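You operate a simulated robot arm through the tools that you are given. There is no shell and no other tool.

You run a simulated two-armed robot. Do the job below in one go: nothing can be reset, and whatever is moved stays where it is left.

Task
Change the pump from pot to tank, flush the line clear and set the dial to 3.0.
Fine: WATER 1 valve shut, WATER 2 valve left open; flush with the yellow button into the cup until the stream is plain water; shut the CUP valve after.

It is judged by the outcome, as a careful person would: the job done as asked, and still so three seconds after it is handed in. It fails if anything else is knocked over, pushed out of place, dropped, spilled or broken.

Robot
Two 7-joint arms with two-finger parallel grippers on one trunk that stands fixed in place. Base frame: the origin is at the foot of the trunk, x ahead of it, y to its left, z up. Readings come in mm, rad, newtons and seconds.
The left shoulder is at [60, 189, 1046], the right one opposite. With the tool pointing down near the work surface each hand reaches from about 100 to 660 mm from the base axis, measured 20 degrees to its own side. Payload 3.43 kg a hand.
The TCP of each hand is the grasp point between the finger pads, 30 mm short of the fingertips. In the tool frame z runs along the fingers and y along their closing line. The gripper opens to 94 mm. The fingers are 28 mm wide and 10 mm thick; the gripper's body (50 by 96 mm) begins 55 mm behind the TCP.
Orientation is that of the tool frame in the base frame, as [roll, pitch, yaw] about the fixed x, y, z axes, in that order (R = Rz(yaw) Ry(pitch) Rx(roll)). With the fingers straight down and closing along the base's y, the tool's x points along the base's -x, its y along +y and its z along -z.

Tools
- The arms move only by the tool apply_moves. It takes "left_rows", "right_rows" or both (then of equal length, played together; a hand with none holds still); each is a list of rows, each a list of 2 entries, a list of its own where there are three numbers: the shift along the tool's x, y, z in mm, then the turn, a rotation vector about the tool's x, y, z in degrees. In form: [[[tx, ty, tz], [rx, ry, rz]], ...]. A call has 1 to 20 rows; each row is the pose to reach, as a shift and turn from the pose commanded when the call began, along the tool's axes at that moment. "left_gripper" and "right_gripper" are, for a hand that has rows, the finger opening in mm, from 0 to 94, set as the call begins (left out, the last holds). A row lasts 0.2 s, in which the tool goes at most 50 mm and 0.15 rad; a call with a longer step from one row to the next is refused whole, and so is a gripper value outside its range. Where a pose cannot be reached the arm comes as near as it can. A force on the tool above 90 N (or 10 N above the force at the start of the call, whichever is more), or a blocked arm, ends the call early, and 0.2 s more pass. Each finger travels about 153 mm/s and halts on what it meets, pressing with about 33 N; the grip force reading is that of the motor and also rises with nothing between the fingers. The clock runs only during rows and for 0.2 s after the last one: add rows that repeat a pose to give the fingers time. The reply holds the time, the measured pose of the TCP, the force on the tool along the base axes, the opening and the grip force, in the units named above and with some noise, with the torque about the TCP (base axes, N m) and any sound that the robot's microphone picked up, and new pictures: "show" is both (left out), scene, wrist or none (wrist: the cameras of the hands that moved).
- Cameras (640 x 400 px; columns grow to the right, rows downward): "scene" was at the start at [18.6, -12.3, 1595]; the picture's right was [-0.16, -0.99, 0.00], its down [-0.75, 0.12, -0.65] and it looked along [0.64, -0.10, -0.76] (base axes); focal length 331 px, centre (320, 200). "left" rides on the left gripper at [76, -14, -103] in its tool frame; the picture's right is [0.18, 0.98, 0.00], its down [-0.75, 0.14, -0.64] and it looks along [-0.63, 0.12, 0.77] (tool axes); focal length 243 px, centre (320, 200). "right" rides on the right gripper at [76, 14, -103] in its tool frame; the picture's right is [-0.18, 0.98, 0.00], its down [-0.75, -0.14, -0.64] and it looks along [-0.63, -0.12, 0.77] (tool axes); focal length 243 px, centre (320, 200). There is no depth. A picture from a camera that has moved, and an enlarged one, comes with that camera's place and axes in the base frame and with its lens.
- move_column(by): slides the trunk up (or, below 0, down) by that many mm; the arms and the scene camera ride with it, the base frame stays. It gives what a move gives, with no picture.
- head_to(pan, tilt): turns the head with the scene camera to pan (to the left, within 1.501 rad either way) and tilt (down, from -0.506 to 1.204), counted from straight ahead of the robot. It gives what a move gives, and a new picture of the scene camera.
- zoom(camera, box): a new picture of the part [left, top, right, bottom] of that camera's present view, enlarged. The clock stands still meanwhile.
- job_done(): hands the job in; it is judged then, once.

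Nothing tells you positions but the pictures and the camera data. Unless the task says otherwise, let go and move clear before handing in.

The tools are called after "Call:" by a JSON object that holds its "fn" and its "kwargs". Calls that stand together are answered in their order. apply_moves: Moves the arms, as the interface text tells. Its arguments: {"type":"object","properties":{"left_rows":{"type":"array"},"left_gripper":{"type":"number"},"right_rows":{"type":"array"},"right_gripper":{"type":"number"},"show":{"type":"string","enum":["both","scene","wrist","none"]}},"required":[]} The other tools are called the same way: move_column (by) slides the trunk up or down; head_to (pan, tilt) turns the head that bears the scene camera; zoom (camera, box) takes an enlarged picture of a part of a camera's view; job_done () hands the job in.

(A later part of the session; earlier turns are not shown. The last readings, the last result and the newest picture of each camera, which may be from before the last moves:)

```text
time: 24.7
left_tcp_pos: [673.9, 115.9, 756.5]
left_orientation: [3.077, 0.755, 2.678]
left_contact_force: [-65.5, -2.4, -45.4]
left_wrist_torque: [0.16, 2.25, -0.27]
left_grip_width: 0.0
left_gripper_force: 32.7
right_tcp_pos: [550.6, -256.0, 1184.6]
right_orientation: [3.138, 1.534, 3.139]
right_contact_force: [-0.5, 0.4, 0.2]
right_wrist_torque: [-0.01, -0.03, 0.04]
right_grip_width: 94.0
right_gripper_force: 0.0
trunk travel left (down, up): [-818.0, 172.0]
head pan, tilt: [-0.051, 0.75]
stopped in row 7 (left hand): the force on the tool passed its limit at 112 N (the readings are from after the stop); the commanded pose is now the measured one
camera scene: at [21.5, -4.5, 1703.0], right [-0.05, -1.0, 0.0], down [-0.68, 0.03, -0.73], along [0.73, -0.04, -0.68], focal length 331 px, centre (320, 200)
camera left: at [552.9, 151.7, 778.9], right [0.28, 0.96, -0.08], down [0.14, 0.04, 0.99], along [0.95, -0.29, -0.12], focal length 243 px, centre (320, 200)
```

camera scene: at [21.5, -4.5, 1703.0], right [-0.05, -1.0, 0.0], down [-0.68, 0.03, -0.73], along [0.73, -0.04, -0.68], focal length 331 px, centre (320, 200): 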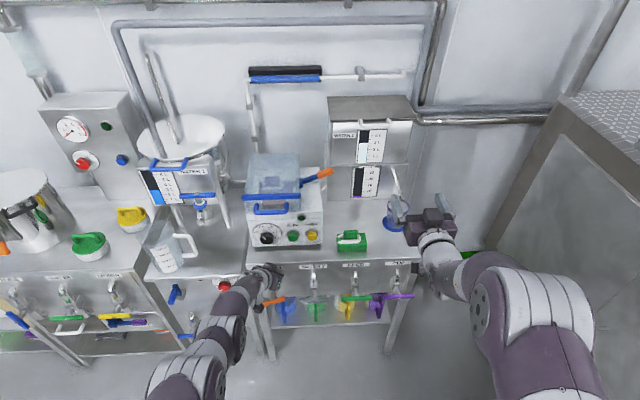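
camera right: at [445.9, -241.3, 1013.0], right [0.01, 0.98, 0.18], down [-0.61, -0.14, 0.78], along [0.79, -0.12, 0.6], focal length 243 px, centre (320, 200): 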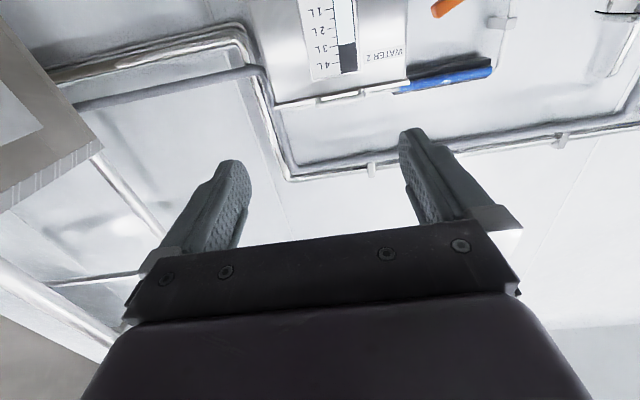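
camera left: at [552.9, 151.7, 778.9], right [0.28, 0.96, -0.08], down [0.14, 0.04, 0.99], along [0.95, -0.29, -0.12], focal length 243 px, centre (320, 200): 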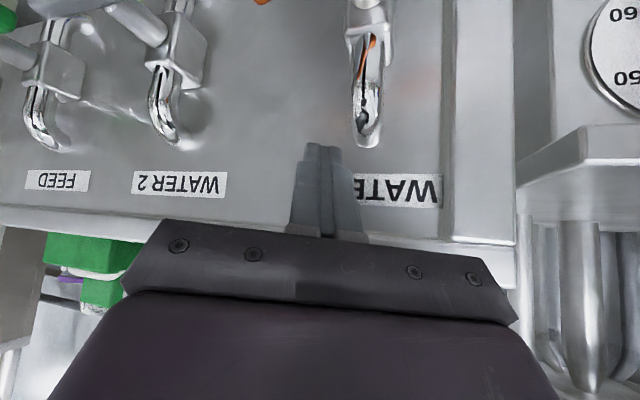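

The hand jumped off its path at the end and is pressing on the panel near the WATER 1 label, though the orange bar does look horizontal now. I'll back straight away from the panel and look.

Call:
{"fn": "apply_moves", "kwargs": {"left_rows": [[[3, -2, -3], [0, 0, 0]], [[6.5, -4.5, -6], [0, 0, 0]], [[13, -9, -12], [0, 0, 0]], [[20, -13, -18], [0, 0, 0]], [[26, -18, -24], [0, 0, 0]]]}}

Call:
{"fn": "zoom", "kwargs": {"camera": "scene", "box": [220, 220, 430, 350]}}

```text
time: 24.9
left_tcp_pos: [674.8, 116.0, 758.5]
left_orientation: [3.09, 0.747, 2.68]
left_contact_force: [-73.4, -20.3, -54.8]
left_wrist_torque: [-0.06, 2.63, -0.85]
left_grip_width: 0.0
left_gripper_force: 32.9
right_tcp_pos: [551.3, -257.1, 1184.8]
right_orientation: [3.125, 1.534, 3.129]
right_contact_force: [-0.1, 0.4, 0.3]
right_wrist_torque: [0.0, -0.03, -0.02]
right_grip_width: 94.0
right_gripper_force: 0.0
trunk travel left (down, up): [-818.0, 172.0]
head pan, tilt: [-0.051, 0.75]
stopped in row 1 (left hand): the force on the tool passed its limit at 93 N (the readings are from after the stop); the commanded pose is now the measured one
camera scene: at [21.3, -5.4, 1703.1], right [-0.05, -1.0, 0.0], down [-0.68, 0.04, -0.73], along [0.73, -0.04, -0.68], focal length 331 px, centre (320, 200)
camera left: at [553.7, 153.3, 781.0], right [0.29, 0.95, -0.09], down [0.15, 0.05, 0.99], along [0.95, -0.3, -0.13], focal length 243 px, centre (320, 200)
```

scene: 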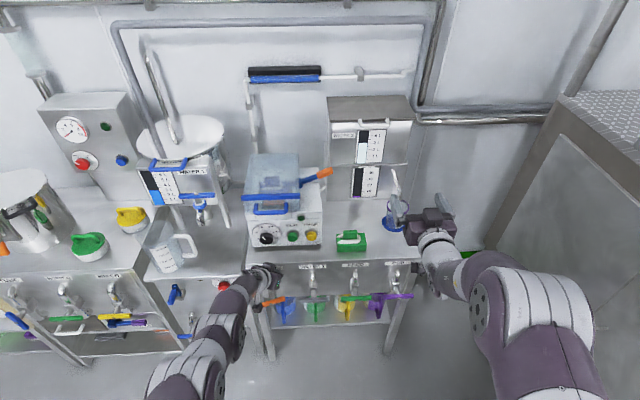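
left: 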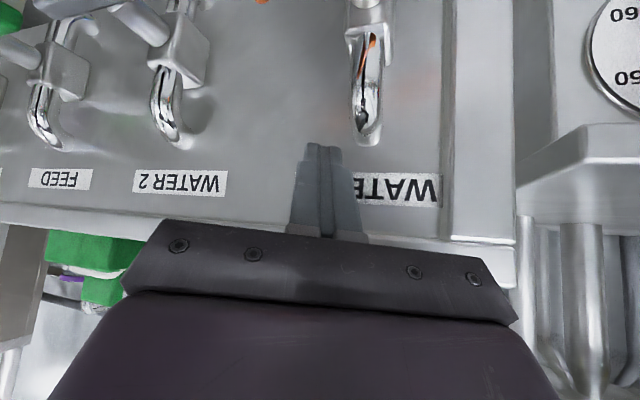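

```text
3.05 times, centred on (325, 285) of scene
camera zoom: at [21.3, -5.4, 1703.1], right [-0.05, -1.0, 0.0], down [-0.68, 0.04, -0.73], along [0.73, -0.04, -0.68], focal length 1009 px, centre (305, -59)
```

zoom: 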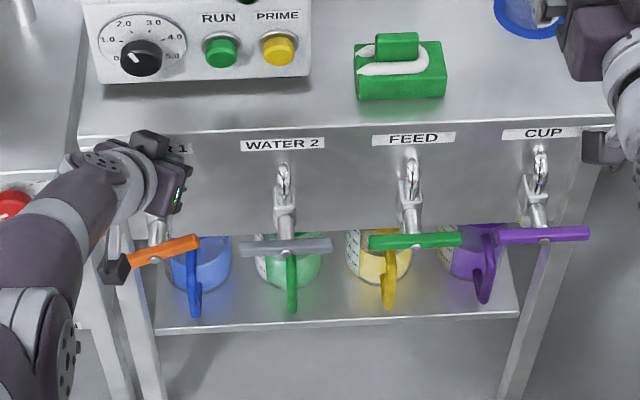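

The orange bar is about 15° short of horizontal and the hand is still wedged on the panel. I'll look down at the left arm to see what is blocking it.

Call:
{"fn": "head_to", "kwargs": {"pan": 0.5, "tilt": 1.15}}

```text
time: 25.9
left_tcp_pos: [673.9, 115.5, 758.8]
left_orientation: [3.074, 0.757, 2.677]
left_contact_force: [-18.0, 8.1, 4.7]
left_wrist_torque: [0.08, 0.05, 0.18]
left_grip_width: 0.1
left_gripper_force: 33.0
right_tcp_pos: [551.3, -254.6, 1186.9]
right_orientation: [-3.14, 1.535, -3.138]
right_contact_force: [-0.6, 0.5, 0.3]
right_wrist_torque: [0.01, -0.03, -0.01]
right_grip_width: 94.0
right_gripper_force: 0.1
trunk travel left (down, up): [-818.0, 172.0]
head pan, tilt: [0.499, 1.15]
camera scene: at [-9.1, 29.2, 1675.3], right [0.48, -0.88, 0.0], down [-0.8, -0.44, -0.41], along [0.36, 0.2, -0.91], focal length 331 px, centre (320, 200)
```

scene: 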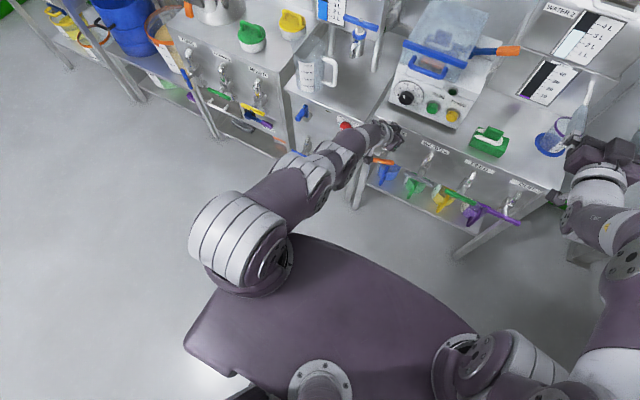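

Now it is clear: the left arm is stretched almost straight, so it ran into its reach limit rather than a blockage. The force has dropped, so I'll back off the panel in small steps and then lower the trunk to give the arm slack.

Call:
{"fn": "apply_moves", "kwargs": {"left_rows": [[[2, -1, -2], [0, 0, 0]], [[5, -3, -5], [0, 0, 0]], [[10, -7, -10], [0, 0, 0]], [[16, -11, -15], [0, 0, 0]], [[23, -15, -21], [0, 0, 0]], [[32, -20, -30], [0, 0, 0]], [[32, -20, -30], [0, 0, 0]]], "show": "scene"}}

```text
time: 27.5
left_tcp_pos: [627.9, 114.2, 757.2]
left_orientation: [3.075, 0.758, 2.676]
left_contact_force: [-0.4, 0.2, 0.0]
left_wrist_torque: [-0.01, -0.01, 0.01]
left_grip_width: 0.0
left_gripper_force: 33.1
right_tcp_pos: [552.3, -255.6, 1184.8]
right_orientation: [-3.139, 1.532, -3.137]
right_contact_force: [-0.6, 0.3, 0.1]
right_wrist_torque: [0.02, 0.0, 0.02]
right_grip_width: 93.9
right_gripper_force: 0.1
trunk travel left (down, up): [-818.0, 172.0]
head pan, tilt: [0.499, 1.15]
camera scene: at [-5.7, 28.6, 1674.9], right [0.48, -0.88, 0.0], down [-0.8, -0.44, -0.41], along [0.36, 0.2, -0.91], focal length 331 px, centre (320, 200)
```

scene: 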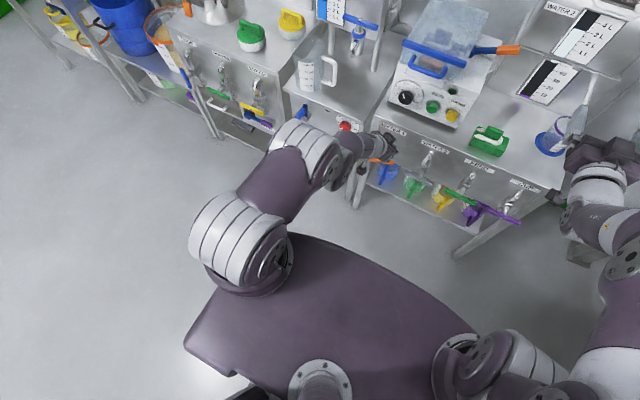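

The left hand is free at (628, 114, 757). I'll pull it back and up, then lower the trunk 160 mm so the arm isn't stretched.

Call:
{"fn": "apply_moves", "kwargs": {"left_rows": [[[-4, -1, -24], [0, 0, 0]], [[-8, -2, -48], [0, 0, 0]], [[-12, -3, -72], [0, 0, 0]], [[-16, -4.6, -95], [0, 0, 0]], [[-16, -4.6, -95], [0, 0, 0]]], "show": "none"}}

Call:
{"fn": "move_column", "kwargs": {"by": -160}}

Call:
{"fn": "head_to", "kwargs": {"pan": -0.05, "tilt": 0.85}}

```text
time: 28.7
left_tcp_pos: [574.9, 129.7, 834.9]
left_orientation: [3.079, 0.756, 2.679]
left_contact_force: [0.2, 0.7, -0.1]
left_wrist_torque: [0.02, 0.02, 0.0]
left_grip_width: 0.0
left_gripper_force: 32.7
right_tcp_pos: [553.7, -255.7, 1184.1]
right_orientation: [-3.141, 1.532, -3.139]
right_contact_force: [-0.1, 0.1, 0.4]
right_wrist_torque: [0.02, -0.03, 0.05]
right_grip_width: 94.1
right_gripper_force: 0.1
trunk travel left (down, up): [-818.0, 172.0]
head pan, tilt: [0.499, 1.15]
```

```text
time: 30.5
left_tcp_pos: [574.8, 129.1, 676.9]
left_orientation: [3.074, 0.758, 2.676]
left_contact_force: [-0.6, 0.0, 0.0]
left_wrist_torque: [-0.01, 0.01, -0.03]
left_grip_width: 0.3
left_gripper_force: 32.9
right_tcp_pos: [552.9, -255.9, 1024.3]
right_orientation: [-3.141, 1.534, -3.138]
right_contact_force: [-0.7, -0.4, 0.5]
right_wrist_torque: [0.02, -0.01, 0.01]
right_grip_width: 93.9
right_gripper_force: 0.0
trunk travel left (down, up): [-658.0, 332.0]
head pan, tilt: [0.499, 1.15]
```

```text
time: 31.5
left_tcp_pos: [575.2, 131.0, 676.5]
left_orientation: [3.075, 0.756, 2.677]
left_contact_force: [0.0, 0.2, 0.2]
left_wrist_torque: [0.02, 0.01, 0.02]
left_grip_width: 0.3
left_gripper_force: 33.2
right_tcp_pos: [551.9, -255.2, 1025.8]
right_orientation: [-3.14, 1.534, -3.138]
right_contact_force: [0.7, 0.3, 0.1]
right_wrist_torque: [0.03, 0.04, 0.05]
right_grip_width: 94.0
right_gripper_force: 0.0
trunk travel left (down, up): [-658.0, 332.0]
head pan, tilt: [-0.051, 0.85]
camera scene: at [19.9, -3.8, 1535.7], right [-0.05, -1.0, 0.0], down [-0.75, 0.04, -0.66], along [0.66, -0.03, -0.75], focal length 331 px, centre (320, 200)
```

scene: 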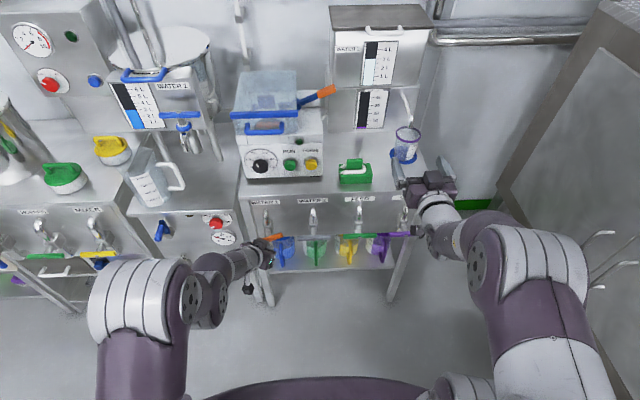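

The trunk is lowered and the arm is well bent now. I'll raise the fingertips above the -y end of the orange bar, over it, and press it down the rest of the way to horizontal.

Call:
{"fn": "apply_moves", "kwargs": {"left_rows": [[[-14, 0, -15], [0, 0, 0]], [[-27.5, 0, -29], [0, 0, 0]], [[-44, -4, -14], [0, 0, 0]], [[-60.3, -7.5, 2], [0, 0, 0]], [[-60.3, -7.5, 2], [0, 0, 0]]]}}

```text
time: 32.7
left_tcp_pos: [610.4, 101.6, 714.3]
left_orientation: [3.077, 0.756, 2.677]
left_contact_force: [0.3, 0.2, -0.3]
left_wrist_torque: [0.03, 0.01, 0.0]
left_grip_width: 0.3
left_gripper_force: 32.8
right_tcp_pos: [551.9, -255.3, 1025.3]
right_orientation: [-3.139, 1.533, -3.135]
right_contact_force: [-0.2, -1.1, -0.2]
right_wrist_torque: [0.0, 0.03, -0.03]
right_grip_width: 93.9
right_gripper_force: 0.1
trunk travel left (down, up): [-658.0, 332.0]
head pan, tilt: [-0.051, 0.85]
camera scene: at [19.7, -3.7, 1535.7], right [-0.05, -1.0, 0.0], down [-0.75, 0.04, -0.66], along [0.66, -0.03, -0.75], focal length 331 px, centre (320, 200)
camera left: at [489.4, 138.8, 736.4], right [0.28, 0.96, -0.08], down [0.14, 0.04, 0.99], along [0.95, -0.29, -0.12], focal length 243 px, centre (320, 200)
```

scene: 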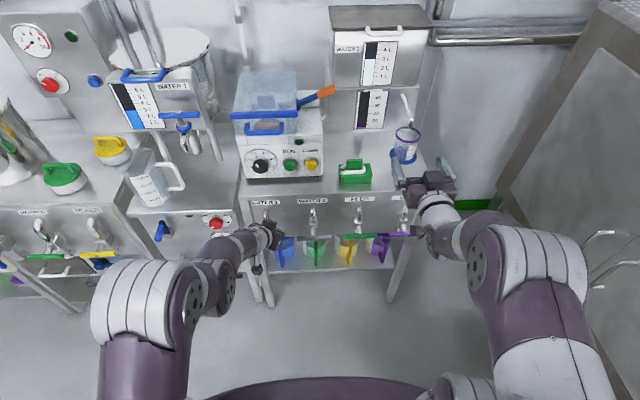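
left: 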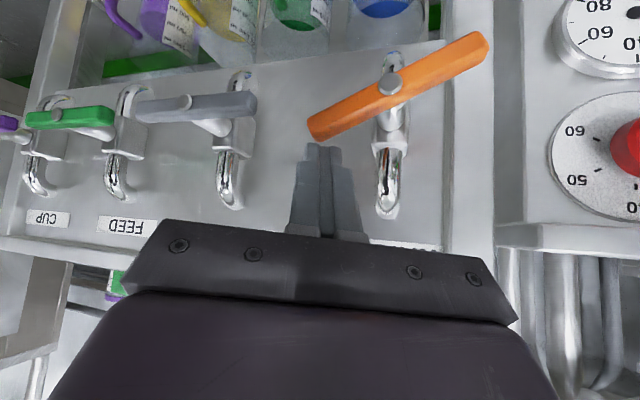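

The fingertips are right above the low end of the bar, which is still about 20° off. I'll shift 6 mm onto it and press down slowly.

Call:
{"fn": "apply_moves", "kwargs": {"left_rows": [[[4, 4, 2], [0, 0, 0]], [[8, 5.4, 6], [0, 0, 0]], [[13, 5.4, 10.5], [0, 0, 0]], [[18, 5.4, 15], [0, 0, 0]], [[22.6, 5.4, 20], [0, 0, 0]]]}}

```text
time: 33.9
left_tcp_pos: [612.2, 109.7, 686.9]
left_orientation: [3.073, 0.76, 2.676]
left_contact_force: [-10.0, -1.3, 10.5]
left_wrist_torque: [0.01, 0.13, 0.05]
left_grip_width: 0.0
left_gripper_force: 33.3
right_tcp_pos: [551.0, -255.8, 1025.7]
right_orientation: [3.136, 1.535, 3.139]
right_contact_force: [0.5, -0.5, 1.0]
right_wrist_torque: [0.0, 0.02, 0.01]
right_grip_width: 93.9
right_gripper_force: 0.0
trunk travel left (down, up): [-658.0, 332.0]
head pan, tilt: [-0.051, 0.85]
camera scene: at [17.0, -4.2, 1535.9], right [-0.05, -1.0, 0.0], down [-0.75, 0.04, -0.66], along [0.66, -0.03, -0.75], focal length 331 px, centre (320, 200)
camera left: at [490.5, 146.5, 708.3], right [0.28, 0.96, -0.08], down [0.13, 0.04, 0.99], along [0.95, -0.29, -0.12], focal length 243 px, centre (320, 200)
```

scene: 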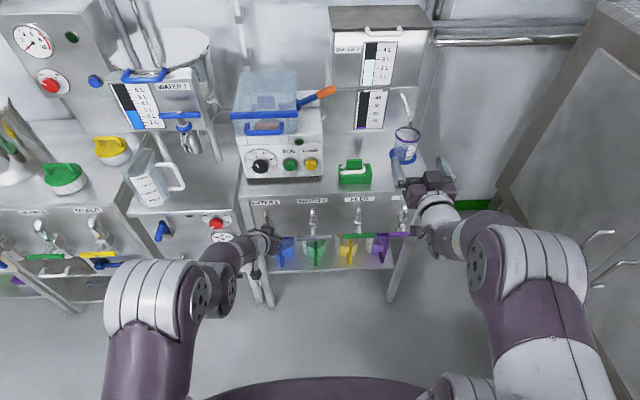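
left: 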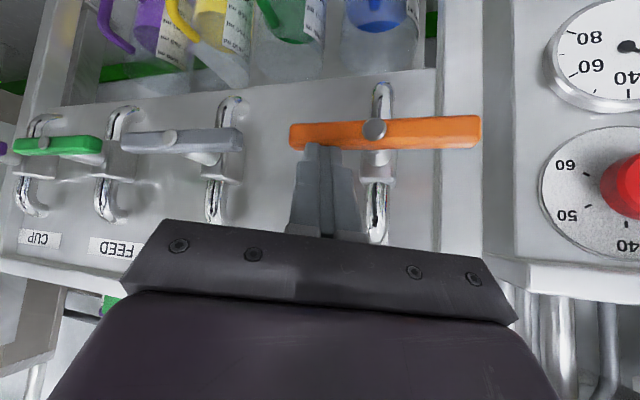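

The orange bar now lies parallel to the other shut handles. I'll press 4 mm more to make sure it is on its stop.

Call:
{"fn": "apply_moves", "kwargs": {"left_rows": [[[1.4, 0, 1.5], [0, 0, 0]], [[2.8, 0, 2.9], [0, 0, 0]], [[2.8, 0, 2.9], [0, 0, 0]]], "show": "wrist"}}

```text
time: 34.7
left_tcp_pos: [611.9, 110.9, 687.2]
left_orientation: [3.07, 0.764, 2.673]
left_contact_force: [-13.0, 1.5, 29.9]
left_wrist_torque: [0.14, -0.12, 0.03]
left_grip_width: 0.0
left_gripper_force: 33.0
right_tcp_pos: [548.1, -256.1, 1027.6]
right_orientation: [3.126, 1.538, 3.127]
right_contact_force: [0.7, -0.2, 0.6]
right_wrist_torque: [0.0, -0.01, 0.01]
right_grip_width: 93.8
right_gripper_force: 0.1
trunk travel left (down, up): [-658.0, 332.0]
head pan, tilt: [-0.051, 0.85]
camera left: at [490.1, 146.4, 707.2], right [0.28, 0.96, -0.08], down [0.13, 0.04, 0.99], along [0.95, -0.29, -0.11], focal length 243 px, centre (320, 200)
```

left: 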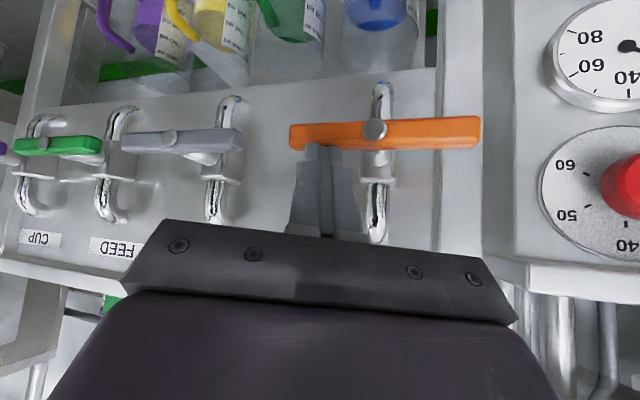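

WATER 1 is shut: it holds at its stop against 30 N. Next is WATER 2, which should open counter-clockwise, so I'll lift off and bring the fingertips above its +y end.

Call:
{"fn": "apply_moves", "kwargs": {"left_rows": [[[-15, 1, -16], [0, 0, 0]], [[-31, 2, -32], [0, 0, 0]], [[-34, -22, -21], [0, 0, 0]], [[-38, -46, -10], [0, 0, 0]], [[-41.5, -68.4, 0], [0, 0, 0]], [[-41.5, -68.4, 0], [0, 0, 0]]]}}

```text
time: 36.1
left_tcp_pos: [612.5, 33.8, 706.1]
left_orientation: [3.077, 0.755, 2.676]
left_contact_force: [0.4, 0.1, -0.7]
left_wrist_torque: [0.0, -0.02, -0.01]
left_grip_width: 0.1
left_gripper_force: 32.9
right_tcp_pos: [553.4, -254.4, 1024.0]
right_orientation: [-3.135, 1.534, -3.135]
right_contact_force: [-0.4, 0.5, 0.2]
right_wrist_torque: [0.0, 0.03, -0.03]
right_grip_width: 94.1
right_gripper_force: 0.1
trunk travel left (down, up): [-658.0, 332.0]
head pan, tilt: [-0.051, 0.85]
camera scene: at [19.5, -3.5, 1535.7], right [-0.05, -1.0, 0.0], down [-0.75, 0.04, -0.66], along [0.66, -0.03, -0.75], focal length 331 px, centre (320, 200)
camera left: at [491.2, 70.4, 726.6], right [0.28, 0.96, -0.08], down [0.14, 0.04, 0.99], along [0.95, -0.29, -0.12], focal length 243 px, centre (320, 200)
```

scene: 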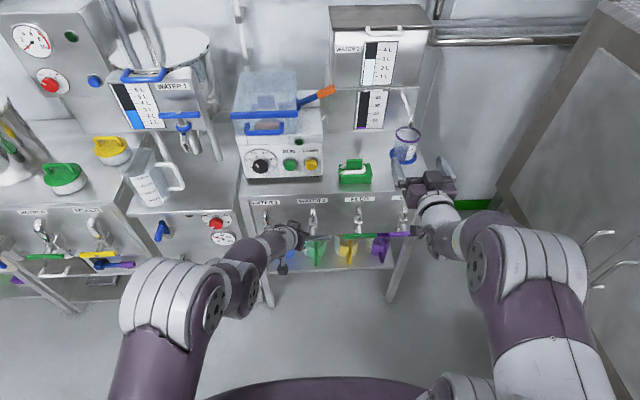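
left: 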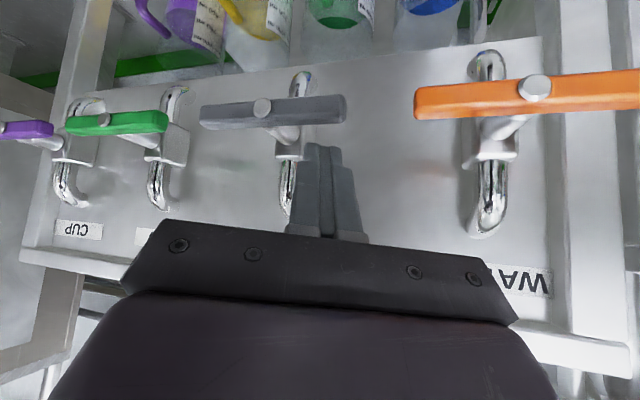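

The fingertips are above the +y end of the grey WATER 2 bar. I'll press that end down along its arc, in two parts.

Call:
{"fn": "apply_moves", "kwargs": {"left_rows": [[[5.5, 0, 6], [0, 0, 0]], [[11, -0.8, 11.6], [0, 0, 0]], [[15, -0.5, 16.5], [0, 0, 0]], [[19.5, -0.1, 21.5], [0, 0, 0]], [[23.5, -0.2, 26.5], [0, 0, 0]], [[27.8, -0.3, 31.5], [0, 0, 0]], [[33.3, -2.2, 40], [0, 0, 0]]]}}

```text
time: 37.7
left_tcp_pos: [615.3, 34.6, 653.4]
left_orientation: [3.077, 0.757, 2.678]
left_contact_force: [-0.1, 1.4, 1.0]
left_wrist_torque: [0.03, 0.02, 0.02]
left_grip_width: 0.0
left_gripper_force: 33.3
right_tcp_pos: [552.8, -254.6, 1024.1]
right_orientation: [3.141, 1.532, -3.141]
right_contact_force: [0.0, -0.4, -0.1]
right_wrist_torque: [-0.01, 0.01, 0.01]
right_grip_width: 94.0
right_gripper_force: 0.0
trunk travel left (down, up): [-658.0, 332.0]
head pan, tilt: [-0.051, 0.85]
camera scene: at [20.4, -3.9, 1535.7], right [-0.05, -1.0, 0.0], down [-0.75, 0.04, -0.66], along [0.66, -0.03, -0.75], focal length 331 px, centre (320, 200)
camera left: at [494.0, 70.8, 675.0], right [0.28, 0.96, -0.08], down [0.14, 0.04, 0.99], along [0.95, -0.29, -0.12], focal length 243 px, centre (320, 200)
```

scene: 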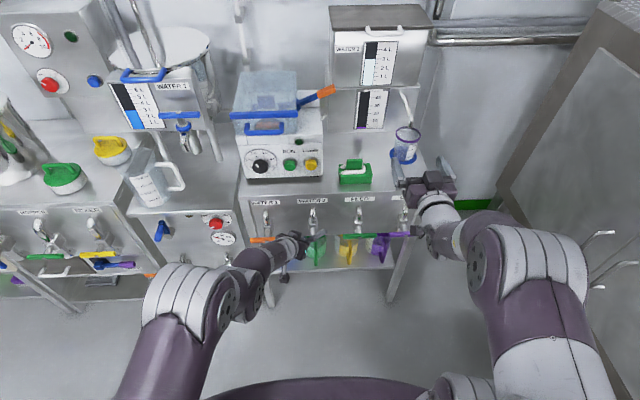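
left: 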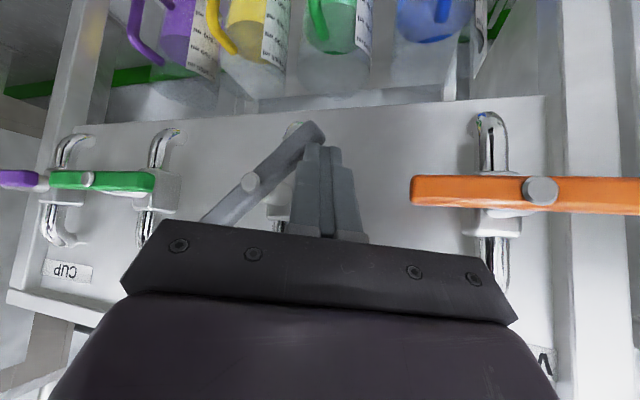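

It turns counter-clockwise easily. I'll carry on round to vertical.

Call:
{"fn": "apply_moves", "kwargs": {"left_rows": [[[2.5, -1.9, 4.5], [0, 0, 0]], [[5, -3.8, 9], [0, 0, 0]], [[7, -7, 13], [0, 0, 0]], [[8.8, -10.5, 17.1], [0, 0, 0]], [[9.7, -15, 21], [0, 0, 0]], [[10.6, -19.1, 24.5], [0, 0, 0]], [[11.4, -22.9, 27.7], [0, 0, 0]], [[10.4, -25.6, 28.5], [0, 0, 0]]]}}

```text
time: 39.5
left_tcp_pos: [616.1, 11.8, 627.7]
left_orientation: [3.079, 0.76, 2.685]
left_contact_force: [0.3, 48.7, 22.3]
left_wrist_torque: [0.24, -0.52, 1.2]
left_grip_width: 0.0
left_gripper_force: 32.4
right_tcp_pos: [552.0, -249.4, 1027.6]
right_orientation: [-3.018, 1.536, -3.015]
right_contact_force: [0.6, -0.4, -0.1]
right_wrist_torque: [-0.01, 0.02, -0.01]
right_grip_width: 93.9
right_gripper_force: 0.1
trunk travel left (down, up): [-658.0, 332.0]
head pan, tilt: [-0.051, 0.85]
camera scene: at [16.4, 3.1, 1536.1], right [-0.05, -1.0, 0.0], down [-0.75, 0.03, -0.66], along [0.66, -0.03, -0.75], focal length 331 px, centre (320, 200)
camera left: at [494.0, 47.9, 648.4], right [0.27, 0.96, -0.08], down [0.13, 0.05, 0.99], along [0.95, -0.28, -0.12], focal length 243 px, centre (320, 200)
```

scene: 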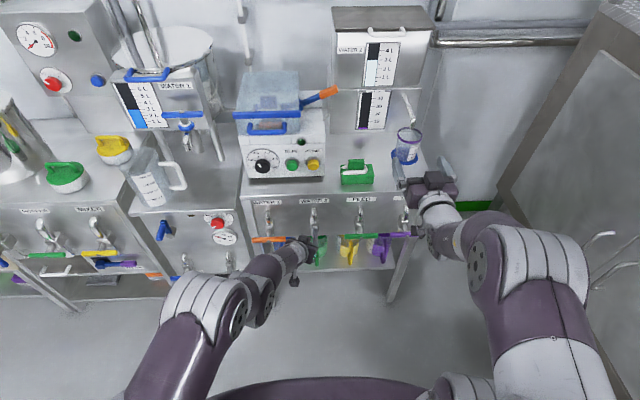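
left: 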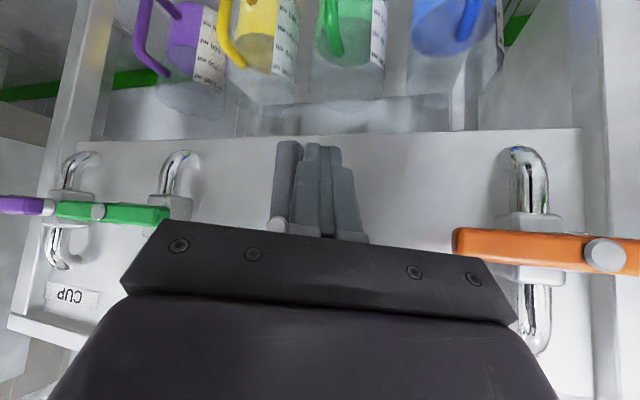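

WATER 2 is open: the bar is vertical and its stop holds against about 49 N. I'll retreat the left hand and, at the same time, bring the right hand down in front of the CUP handle with closed fingers.

Call:
{"fn": "apply_moves", "kwargs": {"left_rows": [[[8, 23, -6], [0, 0, 0]], [[23, 33, -20], [0, 0, 0]], [[38, 43, -34], [0, 0, 0]], [[14, 45, -60], [0, 0, 0]], [[-11, 46, -86], [0, 0, 0]], [[-36, 48, -112], [0, 0, 0]], [[-61, 50, -138], [0, 0, 0]], [[-85, 51, -165], [0, 0, 0]], [[-85, 51, -165], [0, 0, 0]], [[-85, 51, -165], [0, 0, 0]]], "right_rows": [[[26, -2, 5], [0, 4.5, 0]], [[53, -4, 10], [0, 9, 0]], [[79, -5, 14], [0, 13.5, 0]], [[106, -7, 19], [0, 18, 0]], [[132, -9, 24], [0, 22.5, 0]], [[158, -11, 29], [0, 27, 0]], [[185, -13, 34], [0, 31.5, 0]], [[211, -14, 38], [0, 36, 0]], [[238, -16, 43], [0, 40.5, 0]], [[264, -18, 48], [0, 45, 0]]], "right_gripper": 0}}

```text
time: 41.7
left_tcp_pos: [586.9, 65.8, 807.7]
left_orientation: [3.076, 0.755, 2.676]
left_contact_force: [0.3, -0.4, 0.1]
left_wrist_torque: [0.02, -0.03, 0.04]
left_grip_width: 0.0
left_gripper_force: 33.8
right_tcp_pos: [592.3, -272.9, 757.7]
right_orientation: [-3.14, 0.747, 3.142]
right_contact_force: [0.8, -0.6, -0.3]
right_wrist_torque: [0.0, 0.0, -0.01]
right_grip_width: 0.0
right_gripper_force: 32.7
trunk travel left (down, up): [-658.0, 332.0]
head pan, tilt: [-0.051, 0.85]
camera scene: at [20.5, -4.3, 1535.7], right [-0.05, -1.0, 0.0], down [-0.75, 0.04, -0.66], along [0.66, -0.03, -0.75], focal length 331 px, centre (320, 200)
camera right: at [466.1, -260.3, 781.1], right [0.13, 0.98, 0.12], down [0.12, -0.14, 0.98], along [0.98, -0.12, -0.13], focal length 243 px, centre (320, 200)
camera left: at [465.7, 102.2, 829.6], right [0.28, 0.96, -0.08], down [0.14, 0.04, 0.99], along [0.95, -0.29, -0.12], focal length 243 px, centre (320, 200)
```

scene: 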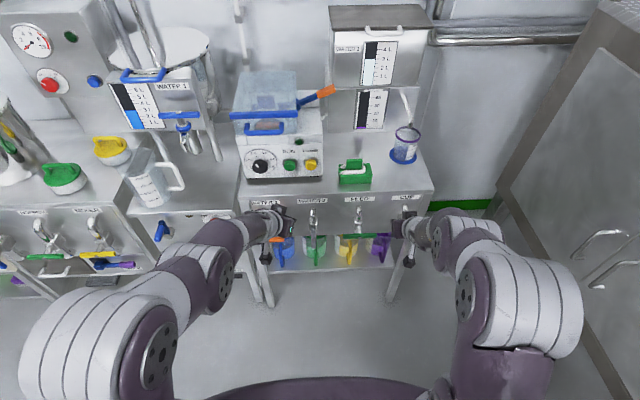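
right: 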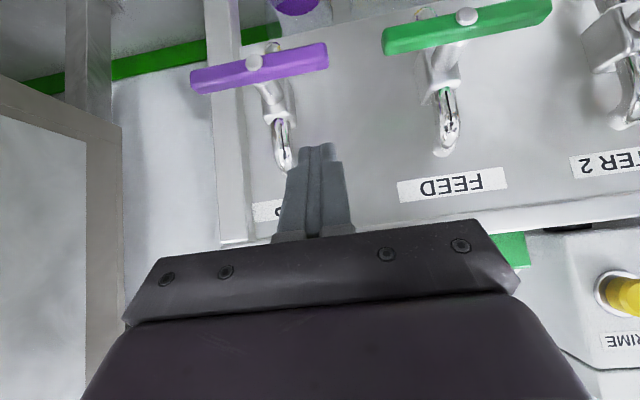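
left: 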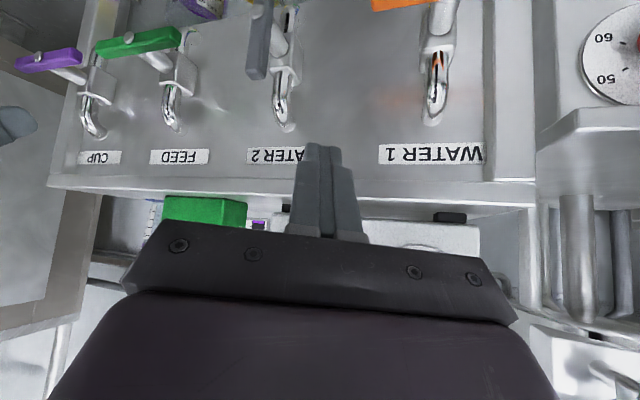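

WATER 2's bar is vertical, and the right fingertips are above the +y end of the purple CUP bar, whose pivot is near (628, -314, 650). I'll press that end down to begin opening it.

Call:
{"fn": "apply_moves", "kwargs": {"right_rows": [[[11, -1, 24], [0, 0, 0]], [[21.5, -2, 48.2], [0, 0, 0]], [[27, -1, 54], [0, 0, 0]], [[32.3, 0, 59.9], [0, 0, 0]], [[36, 0, 65], [0, 0, 0]], [[40.4, 1, 70.2], [0, 0, 0]], [[48.6, 1, 80.4], [0, 0, 0]], [[54.6, -1, 88.5], [0, 0, 0]]]}}

```text
time: 43.5
left_tcp_pos: [586.0, 66.4, 809.4]
left_orientation: [3.075, 0.758, 2.675]
left_contact_force: [0.3, 0.2, 0.2]
left_wrist_torque: [0.0, 0.03, -0.01]
left_grip_width: 0.0
left_gripper_force: 32.8
right_tcp_pos: [611.6, -273.6, 656.7]
right_orientation: [3.141, 0.749, -3.141]
right_contact_force: [0.0, -0.3, -1.2]
right_wrist_torque: [-0.01, 0.03, 0.0]
right_grip_width: 0.1
right_gripper_force: 32.6
trunk travel left (down, up): [-658.0, 332.0]
head pan, tilt: [-0.051, 0.85]
camera scene: at [19.3, -3.9, 1535.7], right [-0.05, -1.0, 0.0], down [-0.75, 0.04, -0.66], along [0.66, -0.03, -0.75], focal length 331 px, centre (320, 200)
camera right: at [485.2, -259.9, 680.3], right [0.13, 0.98, 0.13], down [0.11, -0.14, 0.98], along [0.98, -0.12, -0.13], focal length 243 px, centre (320, 200)
```

scene: 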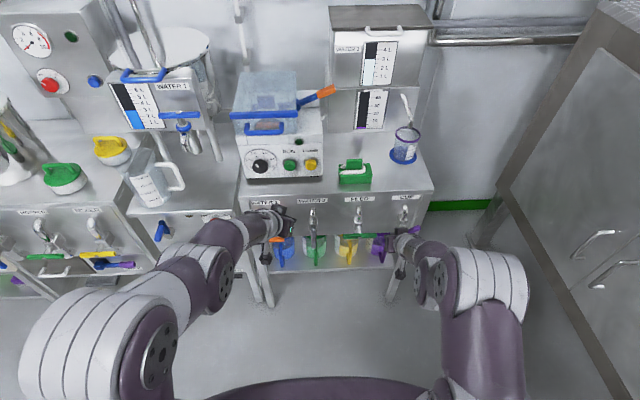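
right: 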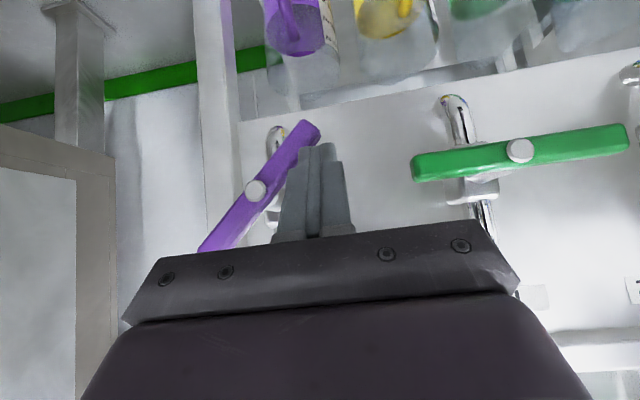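

The CUP bar is about halfway. I'll continue round to vertical.

Call:
{"fn": "apply_moves", "kwargs": {"right_rows": [[[3, -2, 4], [0, 0, 0]], [[6, -4, 8], [0, 0, 0]], [[9, -7.5, 11.3], [0, 0, 0]], [[12.2, -11, 14.6], [0, 0, 0]], [[14.5, -15.5, 17.2], [0, 0, 0]], [[16.9, -20, 19.7], [0, 0, 0]], [[18.9, -23, 22], [0, 0, 0]], [[18.9, -26, 22], [0, 0, 0]]]}}

```text
time: 45.3
left_tcp_pos: [586.4, 67.0, 807.7]
left_orientation: [3.077, 0.756, 2.68]
left_contact_force: [-0.2, 0.6, -0.7]
left_wrist_torque: [0.01, -0.02, 0.0]
left_grip_width: 0.2
left_gripper_force: 33.5
right_tcp_pos: [612.1, -298.3, 628.1]
right_orientation: [3.14, 0.749, -3.136]
right_contact_force: [-0.6, 15.0, 1.9]
right_wrist_torque: [-0.11, -0.08, 0.23]
right_grip_width: 0.1
right_gripper_force: 32.6
trunk travel left (down, up): [-658.0, 332.0]
head pan, tilt: [-0.051, 0.85]
camera scene: at [19.5, -1.5, 1535.8], right [-0.05, -1.0, 0.0], down [-0.75, 0.04, -0.66], along [0.66, -0.03, -0.75], focal length 331 px, centre (320, 200)
camera right: at [486.1, -284.7, 652.4], right [0.13, 0.98, 0.13], down [0.12, -0.14, 0.98], along [0.98, -0.11, -0.13], focal length 243 px, centre (320, 200)
```

scene: 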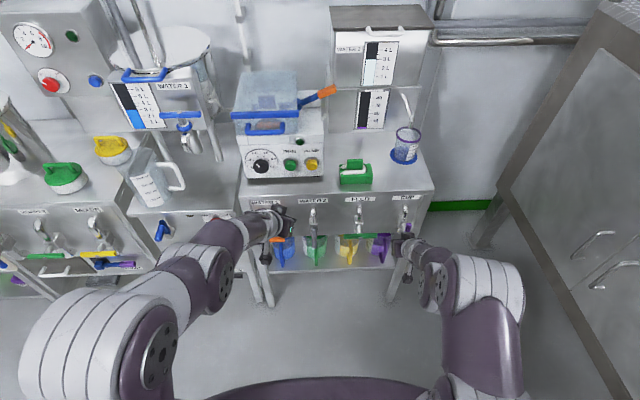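
right: 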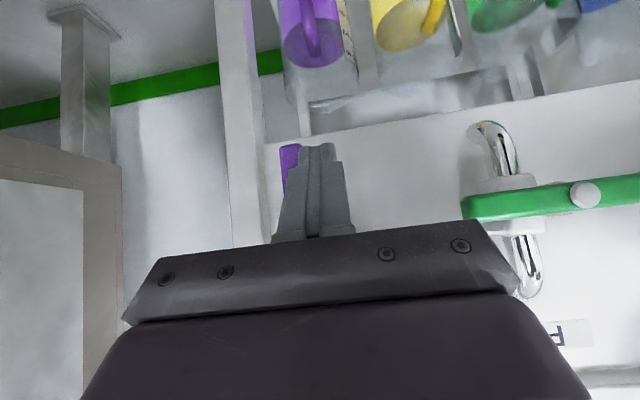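

The CUP bar is at vertical with a 15 N reaction. I'll press 2 mm more to confirm the stop, then withdraw the right hand to a waiting spot above and to the left of the bar.

Call:
{"fn": "apply_moves", "kwargs": {"right_rows": [[[0, -2, 0], [0, 0, 0]], [[0, -2, 0], [0, 0, 0]]], "show": "none"}}

Call:
{"fn": "apply_moves", "kwargs": {"right_rows": [[[0, 18, 0], [0, 0, 0]], [[2, 35, -2], [0, 0, 0]], [[-15, 35, -25], [0, 0, 0]], [[-32, 35, -49], [0, 0, 0]], [[-50, 35, -73], [0, 0, 0]], [[-67, 35, -97], [0, 0, 0]], [[-67, 35, -97], [0, 0, 0]]]}}

```text
time: 45.9
left_tcp_pos: [585.3, 68.0, 808.2]
left_orientation: [3.082, 0.758, 2.679]
left_contact_force: [-0.7, 1.0, 0.5]
left_wrist_torque: [-0.01, 0.02, 0.01]
left_grip_width: 0.1
left_gripper_force: 33.0
right_tcp_pos: [611.6, -298.8, 628.5]
right_orientation: [-3.14, 0.748, -3.132]
right_contact_force: [4.1, 37.3, 1.1]
right_wrist_torque: [-0.14, 0.02, 0.55]
right_grip_width: 0.0
right_gripper_force: 32.4
trunk travel left (down, up): [-658.0, 332.0]
head pan, tilt: [-0.051, 0.85]
```

```text
time: 47.5
left_tcp_pos: [586.0, 65.5, 808.3]
left_orientation: [3.076, 0.756, 2.676]
left_contact_force: [0.1, -0.3, 0.2]
left_wrist_torque: [0.01, -0.01, 0.02]
left_grip_width: 0.0
left_gripper_force: 32.7
right_tcp_pos: [593.5, -269.7, 741.3]
right_orientation: [-3.141, 0.748, -3.139]
right_contact_force: [-0.1, 1.2, 0.5]
right_wrist_torque: [0.02, 0.01, 0.02]
right_grip_width: 0.0
right_gripper_force: 32.8
trunk travel left (down, up): [-658.0, 332.0]
head pan, tilt: [-0.051, 0.85]
camera scene: at [20.7, -4.0, 1535.7], right [-0.05, -1.0, 0.0], down [-0.75, 0.04, -0.66], along [0.66, -0.03, -0.75], focal length 331 px, centre (320, 200)
camera right: at [467.7, -255.6, 766.2], right [0.13, 0.98, 0.13], down [0.12, -0.14, 0.98], along [0.98, -0.12, -0.13], focal length 243 px, centre (320, 200)
```

scene: 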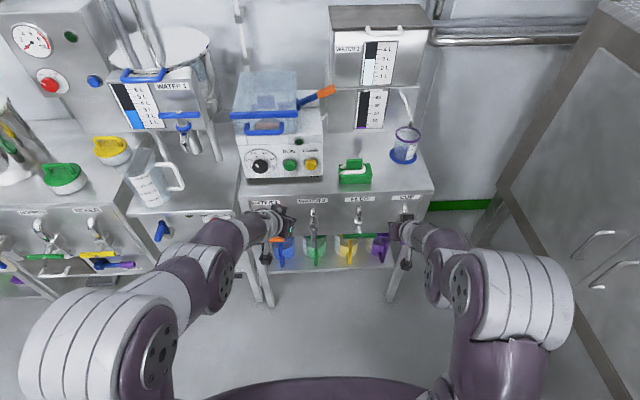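
right: 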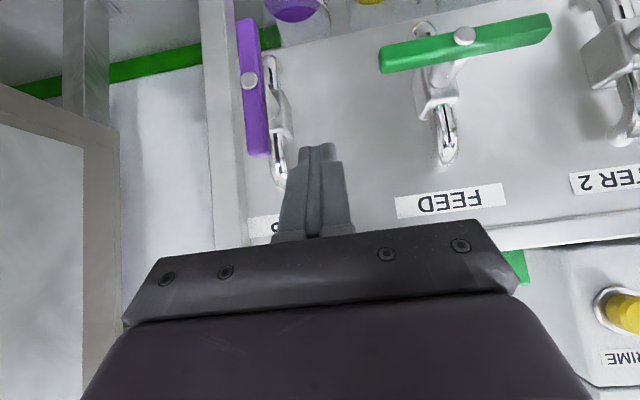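

CUP is open (vertical, firm stop at 37 N). I'll zoom to get a baseline of the cup, gauges and pump face before pressing PRIME.

Call:
{"fn": "zoom", "kwargs": {"camera": "scene", "box": [320, 80, 440, 180]}}

Call:
{"fn": "zoom", "kwargs": {"camera": "scene", "box": [225, 100, 345, 200]}}

```text
4.00 times, centred on (380, 130) of scene
camera zoom: at [20.7, -4.0, 1535.7], right [-0.05, -1.0, 0.0], down [-0.75, 0.04, -0.66], along [0.66, -0.03, -0.75], focal length 1325 px, centre (80, 480)
```

zoom: 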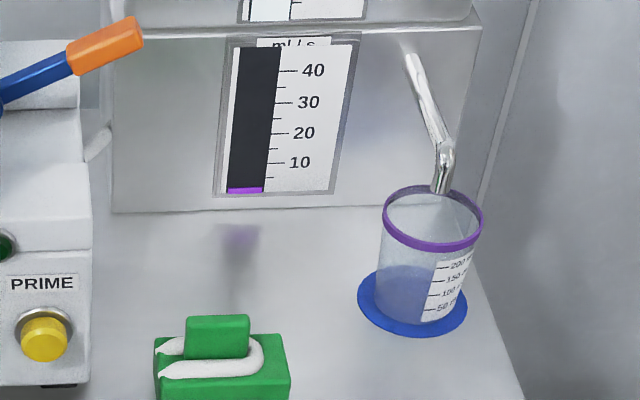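

```text
4.00 times, centred on (285, 150) of scene
camera zoom: at [20.7, -4.0, 1535.7], right [-0.05, -1.0, 0.0], down [-0.75, 0.04, -0.66], along [0.66, -0.03, -0.75], focal length 1325 px, centre (460, 400)
```

zoom: 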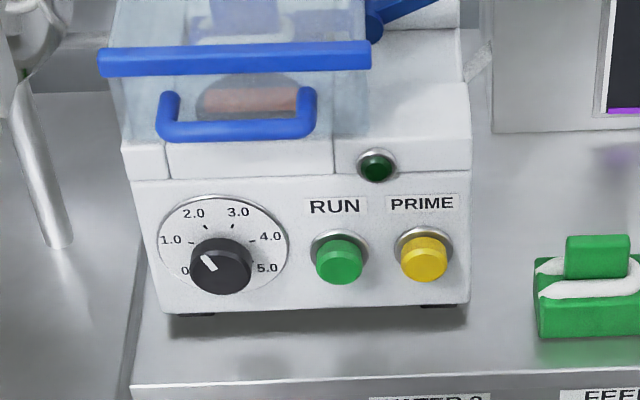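

The cup looks empty with the spout right above it, and the flow gauge is at zero. PRIME is at about (738, -15, 872). I'll bring the left fingertips up in front of it, tipped further forward.

Call:
{"fn": "apply_moves", "kwargs": {"left_rows": [[[-20, -3, 1], [0, -5, 0]], [[-40, -6, 2], [0, -10, 0]], [[-60, -9, 3], [0, -15, 0]], [[-80, -12, 4], [0, -20, 0]], [[-100, -15, 5], [0, -25, 0]], [[-119, -17, 5.4], [0, -30, 0]], [[-119, -17, 5.4], [0, -30, 0]]]}}

```text
time: 49.1
left_tcp_pos: [659.6, 10.7, 884.1]
left_orientation: [2.974, 1.279, 2.562]
left_contact_force: [0.1, 0.7, 0.3]
left_wrist_torque: [0.0, 0.0, -0.02]
left_grip_width: 0.1
left_gripper_force: 33.4
right_tcp_pos: [592.6, -269.8, 742.6]
right_orientation: [3.141, 0.75, -3.14]
right_contact_force: [0.4, 0.6, -0.2]
right_wrist_torque: [0.0, 0.02, -0.03]
right_grip_width: 0.0
right_gripper_force: 32.7
trunk travel left (down, up): [-658.0, 332.0]
head pan, tilt: [-0.051, 0.85]
camera scene: at [19.6, -3.8, 1535.7], right [-0.05, -1.0, 0.0], down [-0.75, 0.04, -0.66], along [0.66, -0.03, -0.75], focal length 331 px, centre (320, 200)
camera left: at [544.8, 48.1, 838.2], right [0.36, 0.93, -0.13], down [-0.33, 0.25, 0.91], along [0.88, -0.28, 0.39], focal length 243 px, centre (320, 200)
```

scene: 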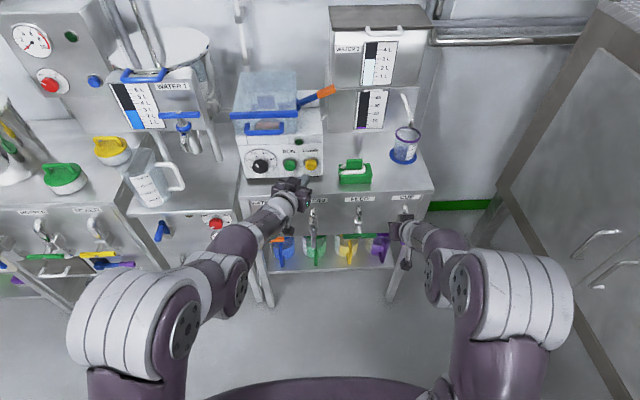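
left: 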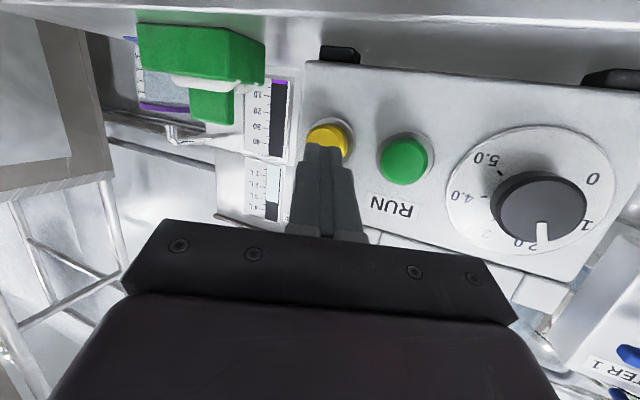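

The fingertips point right at the yellow PRIME button, which is at about (735, -12, 868). I'll advance to just short of it first, then press in small steps.

Call:
{"fn": "apply_moves", "kwargs": {"left_rows": [[[-1.6, 1.9, 19], [0, 0, 0]], [[-3.2, 3.8, 38], [0, 0, 0]], [[-3.7, 4.6, 40], [0, 0, 0]]]}}

```text
time: 49.9
left_tcp_pos: [697.2, -1.1, 875.1]
left_orientation: [2.974, 1.275, 2.561]
left_contact_force: [-1.5, 1.3, -0.6]
left_wrist_torque: [-0.02, 0.05, 0.01]
left_grip_width: 0.0
left_gripper_force: 32.9
right_tcp_pos: [593.6, -270.0, 742.9]
right_orientation: [3.141, 0.747, -3.141]
right_contact_force: [0.5, 0.2, 0.1]
right_wrist_torque: [-0.04, -0.04, -0.01]
right_grip_width: 0.0
right_gripper_force: 32.5
trunk travel left (down, up): [-658.0, 332.0]
head pan, tilt: [-0.051, 0.85]
camera scene: at [19.8, -3.8, 1535.7], right [-0.05, -1.0, 0.0], down [-0.75, 0.04, -0.66], along [0.66, -0.03, -0.75], focal length 331 px, centre (320, 200)
camera left: at [582.0, 37.0, 831.0], right [0.36, 0.93, -0.13], down [-0.32, 0.25, 0.91], along [0.88, -0.28, 0.39], focal length 243 px, centre (320, 200)
```

scene: 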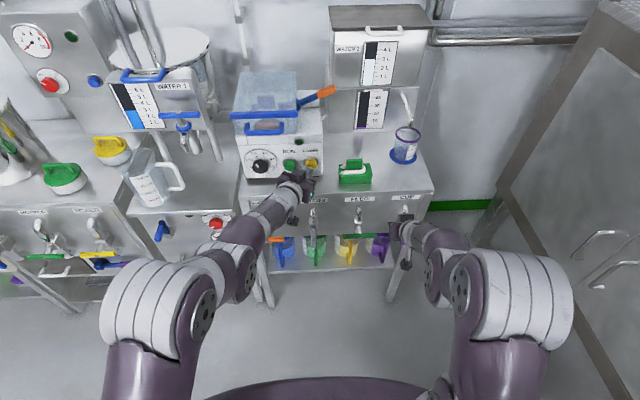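
left: 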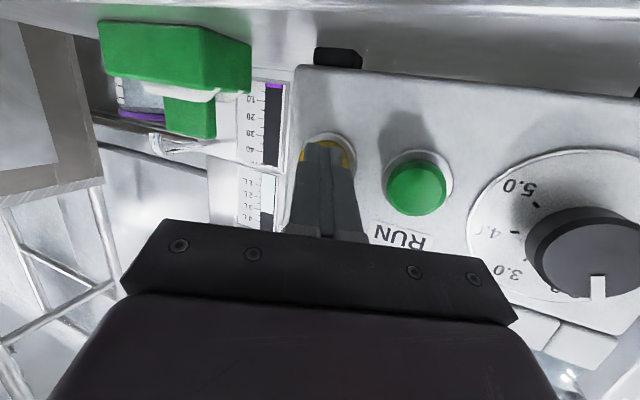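

The fingertips are on the button. I'll press 5 mm and check the response.

Call:
{"fn": "apply_moves", "kwargs": {"left_rows": [[[-0.7, 1.2, 2.6], [0, 0, 0]], [[-1.2, 2, 4.4], [0, 0, 0]]]}}

Call:
{"fn": "zoom", "kwargs": {"camera": "scene", "box": [320, 80, 440, 180]}}

```text
time: 50.5
left_tcp_pos: [703.1, -0.7, 874.9]
left_orientation: [2.977, 1.279, 2.565]
left_contact_force: [-3.2, 1.0, -0.6]
left_wrist_torque: [0.03, 0.06, -0.01]
left_grip_width: 0.1
left_gripper_force: 33.3
right_tcp_pos: [593.6, -269.3, 743.9]
right_orientation: [3.141, 0.75, -3.14]
right_contact_force: [0.4, 0.2, 0.5]
right_wrist_torque: [0.01, -0.04, 0.01]
right_grip_width: 0.1
right_gripper_force: 33.4
trunk travel left (down, up): [-658.0, 332.0]
head pan, tilt: [-0.051, 0.85]
heard: click
camera scene: at [19.5, -3.7, 1535.7], right [-0.05, -1.0, 0.0], down [-0.75, 0.04, -0.66], along [0.66, -0.03, -0.75], focal length 331 px, centre (320, 200)
camera left: at [587.5, 36.8, 831.2], right [0.36, 0.93, -0.13], down [-0.33, 0.25, 0.91], along [0.88, -0.28, 0.39], focal length 243 px, centre (320, 200)
```

scene: 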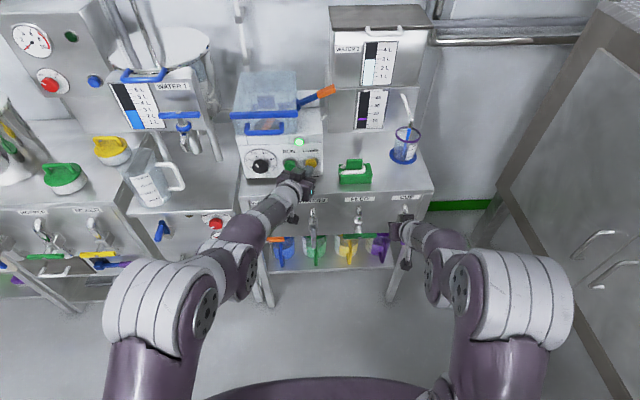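
left: 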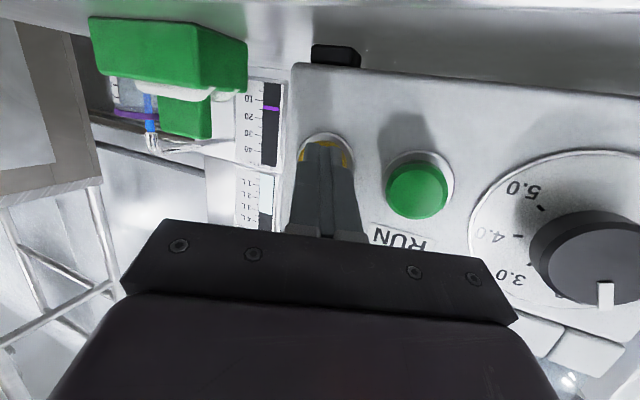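

```text
4.00 times, centred on (380, 130) of scene
camera zoom: at [19.5, -3.7, 1535.7], right [-0.05, -1.0, 0.0], down [-0.75, 0.04, -0.66], along [0.66, -0.03, -0.75], focal length 1325 px, centre (80, 480)
```

zoom: 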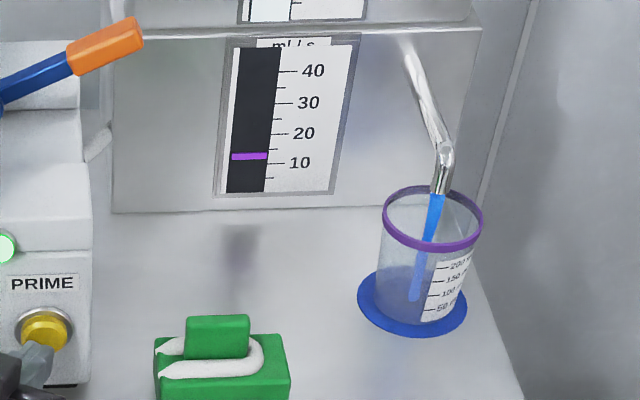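

PRIME is working: the lamp is lit, flow is about 12 ml/s, and the stream into the cup is blue. I'll hold it in short spells and watch both the colour and the cup level.

Call:
{"fn": "apply_moves", "kwargs": {"left_rows": [[[0, 0, 0.3], [0, 0, 0]], [[0, 0, 0.3], [0, 0, 0]], [[0, 0, 0.3], [0, 0, 0]], [[0, 0, 0.3], [0, 0, 0]], [[0, 0, 0.3], [0, 0, 0]], [[0, 0, 0.3], [0, 0, 0]], [[0, 0, 0.3], [0, 0, 0]], [[0, 0, 0.3], [0, 0, 0]], [[0, 0, 0.3], [0, 0, 0]]], "show": "none"}}

Call:
{"fn": "zoom", "kwargs": {"camera": "scene", "box": [320, 80, 440, 180]}}

```text
time: 52.5
left_tcp_pos: [702.1, -1.0, 874.9]
left_orientation: [2.976, 1.277, 2.562]
left_contact_force: [-4.2, 0.3, -0.2]
left_wrist_torque: [-0.02, -0.02, -0.04]
left_grip_width: 0.0
left_gripper_force: 32.7
right_tcp_pos: [593.2, -269.5, 742.8]
right_orientation: [3.141, 0.747, -3.139]
right_contact_force: [-0.3, 0.0, 0.3]
right_wrist_torque: [0.0, -0.03, 0.01]
right_grip_width: 0.2
right_gripper_force: 33.1
trunk travel left (down, up): [-658.0, 332.0]
head pan, tilt: [-0.051, 0.85]
```

```text
4.00 times, centred on (380, 130) of scene
camera zoom: at [19.3, -3.9, 1535.7], right [-0.05, -1.0, 0.0], down [-0.75, 0.04, -0.66], along [0.66, -0.03, -0.75], focal length 1325 px, centre (80, 480)
```

zoom: 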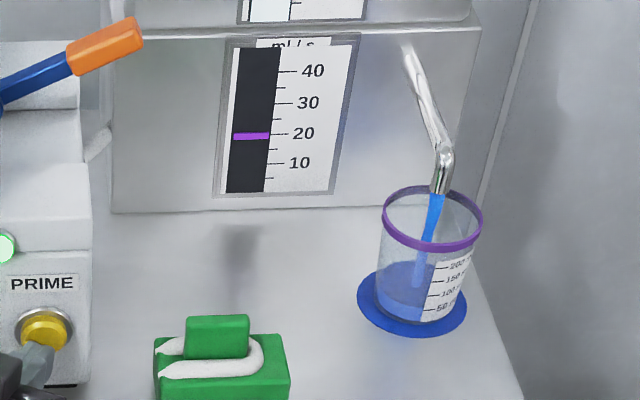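

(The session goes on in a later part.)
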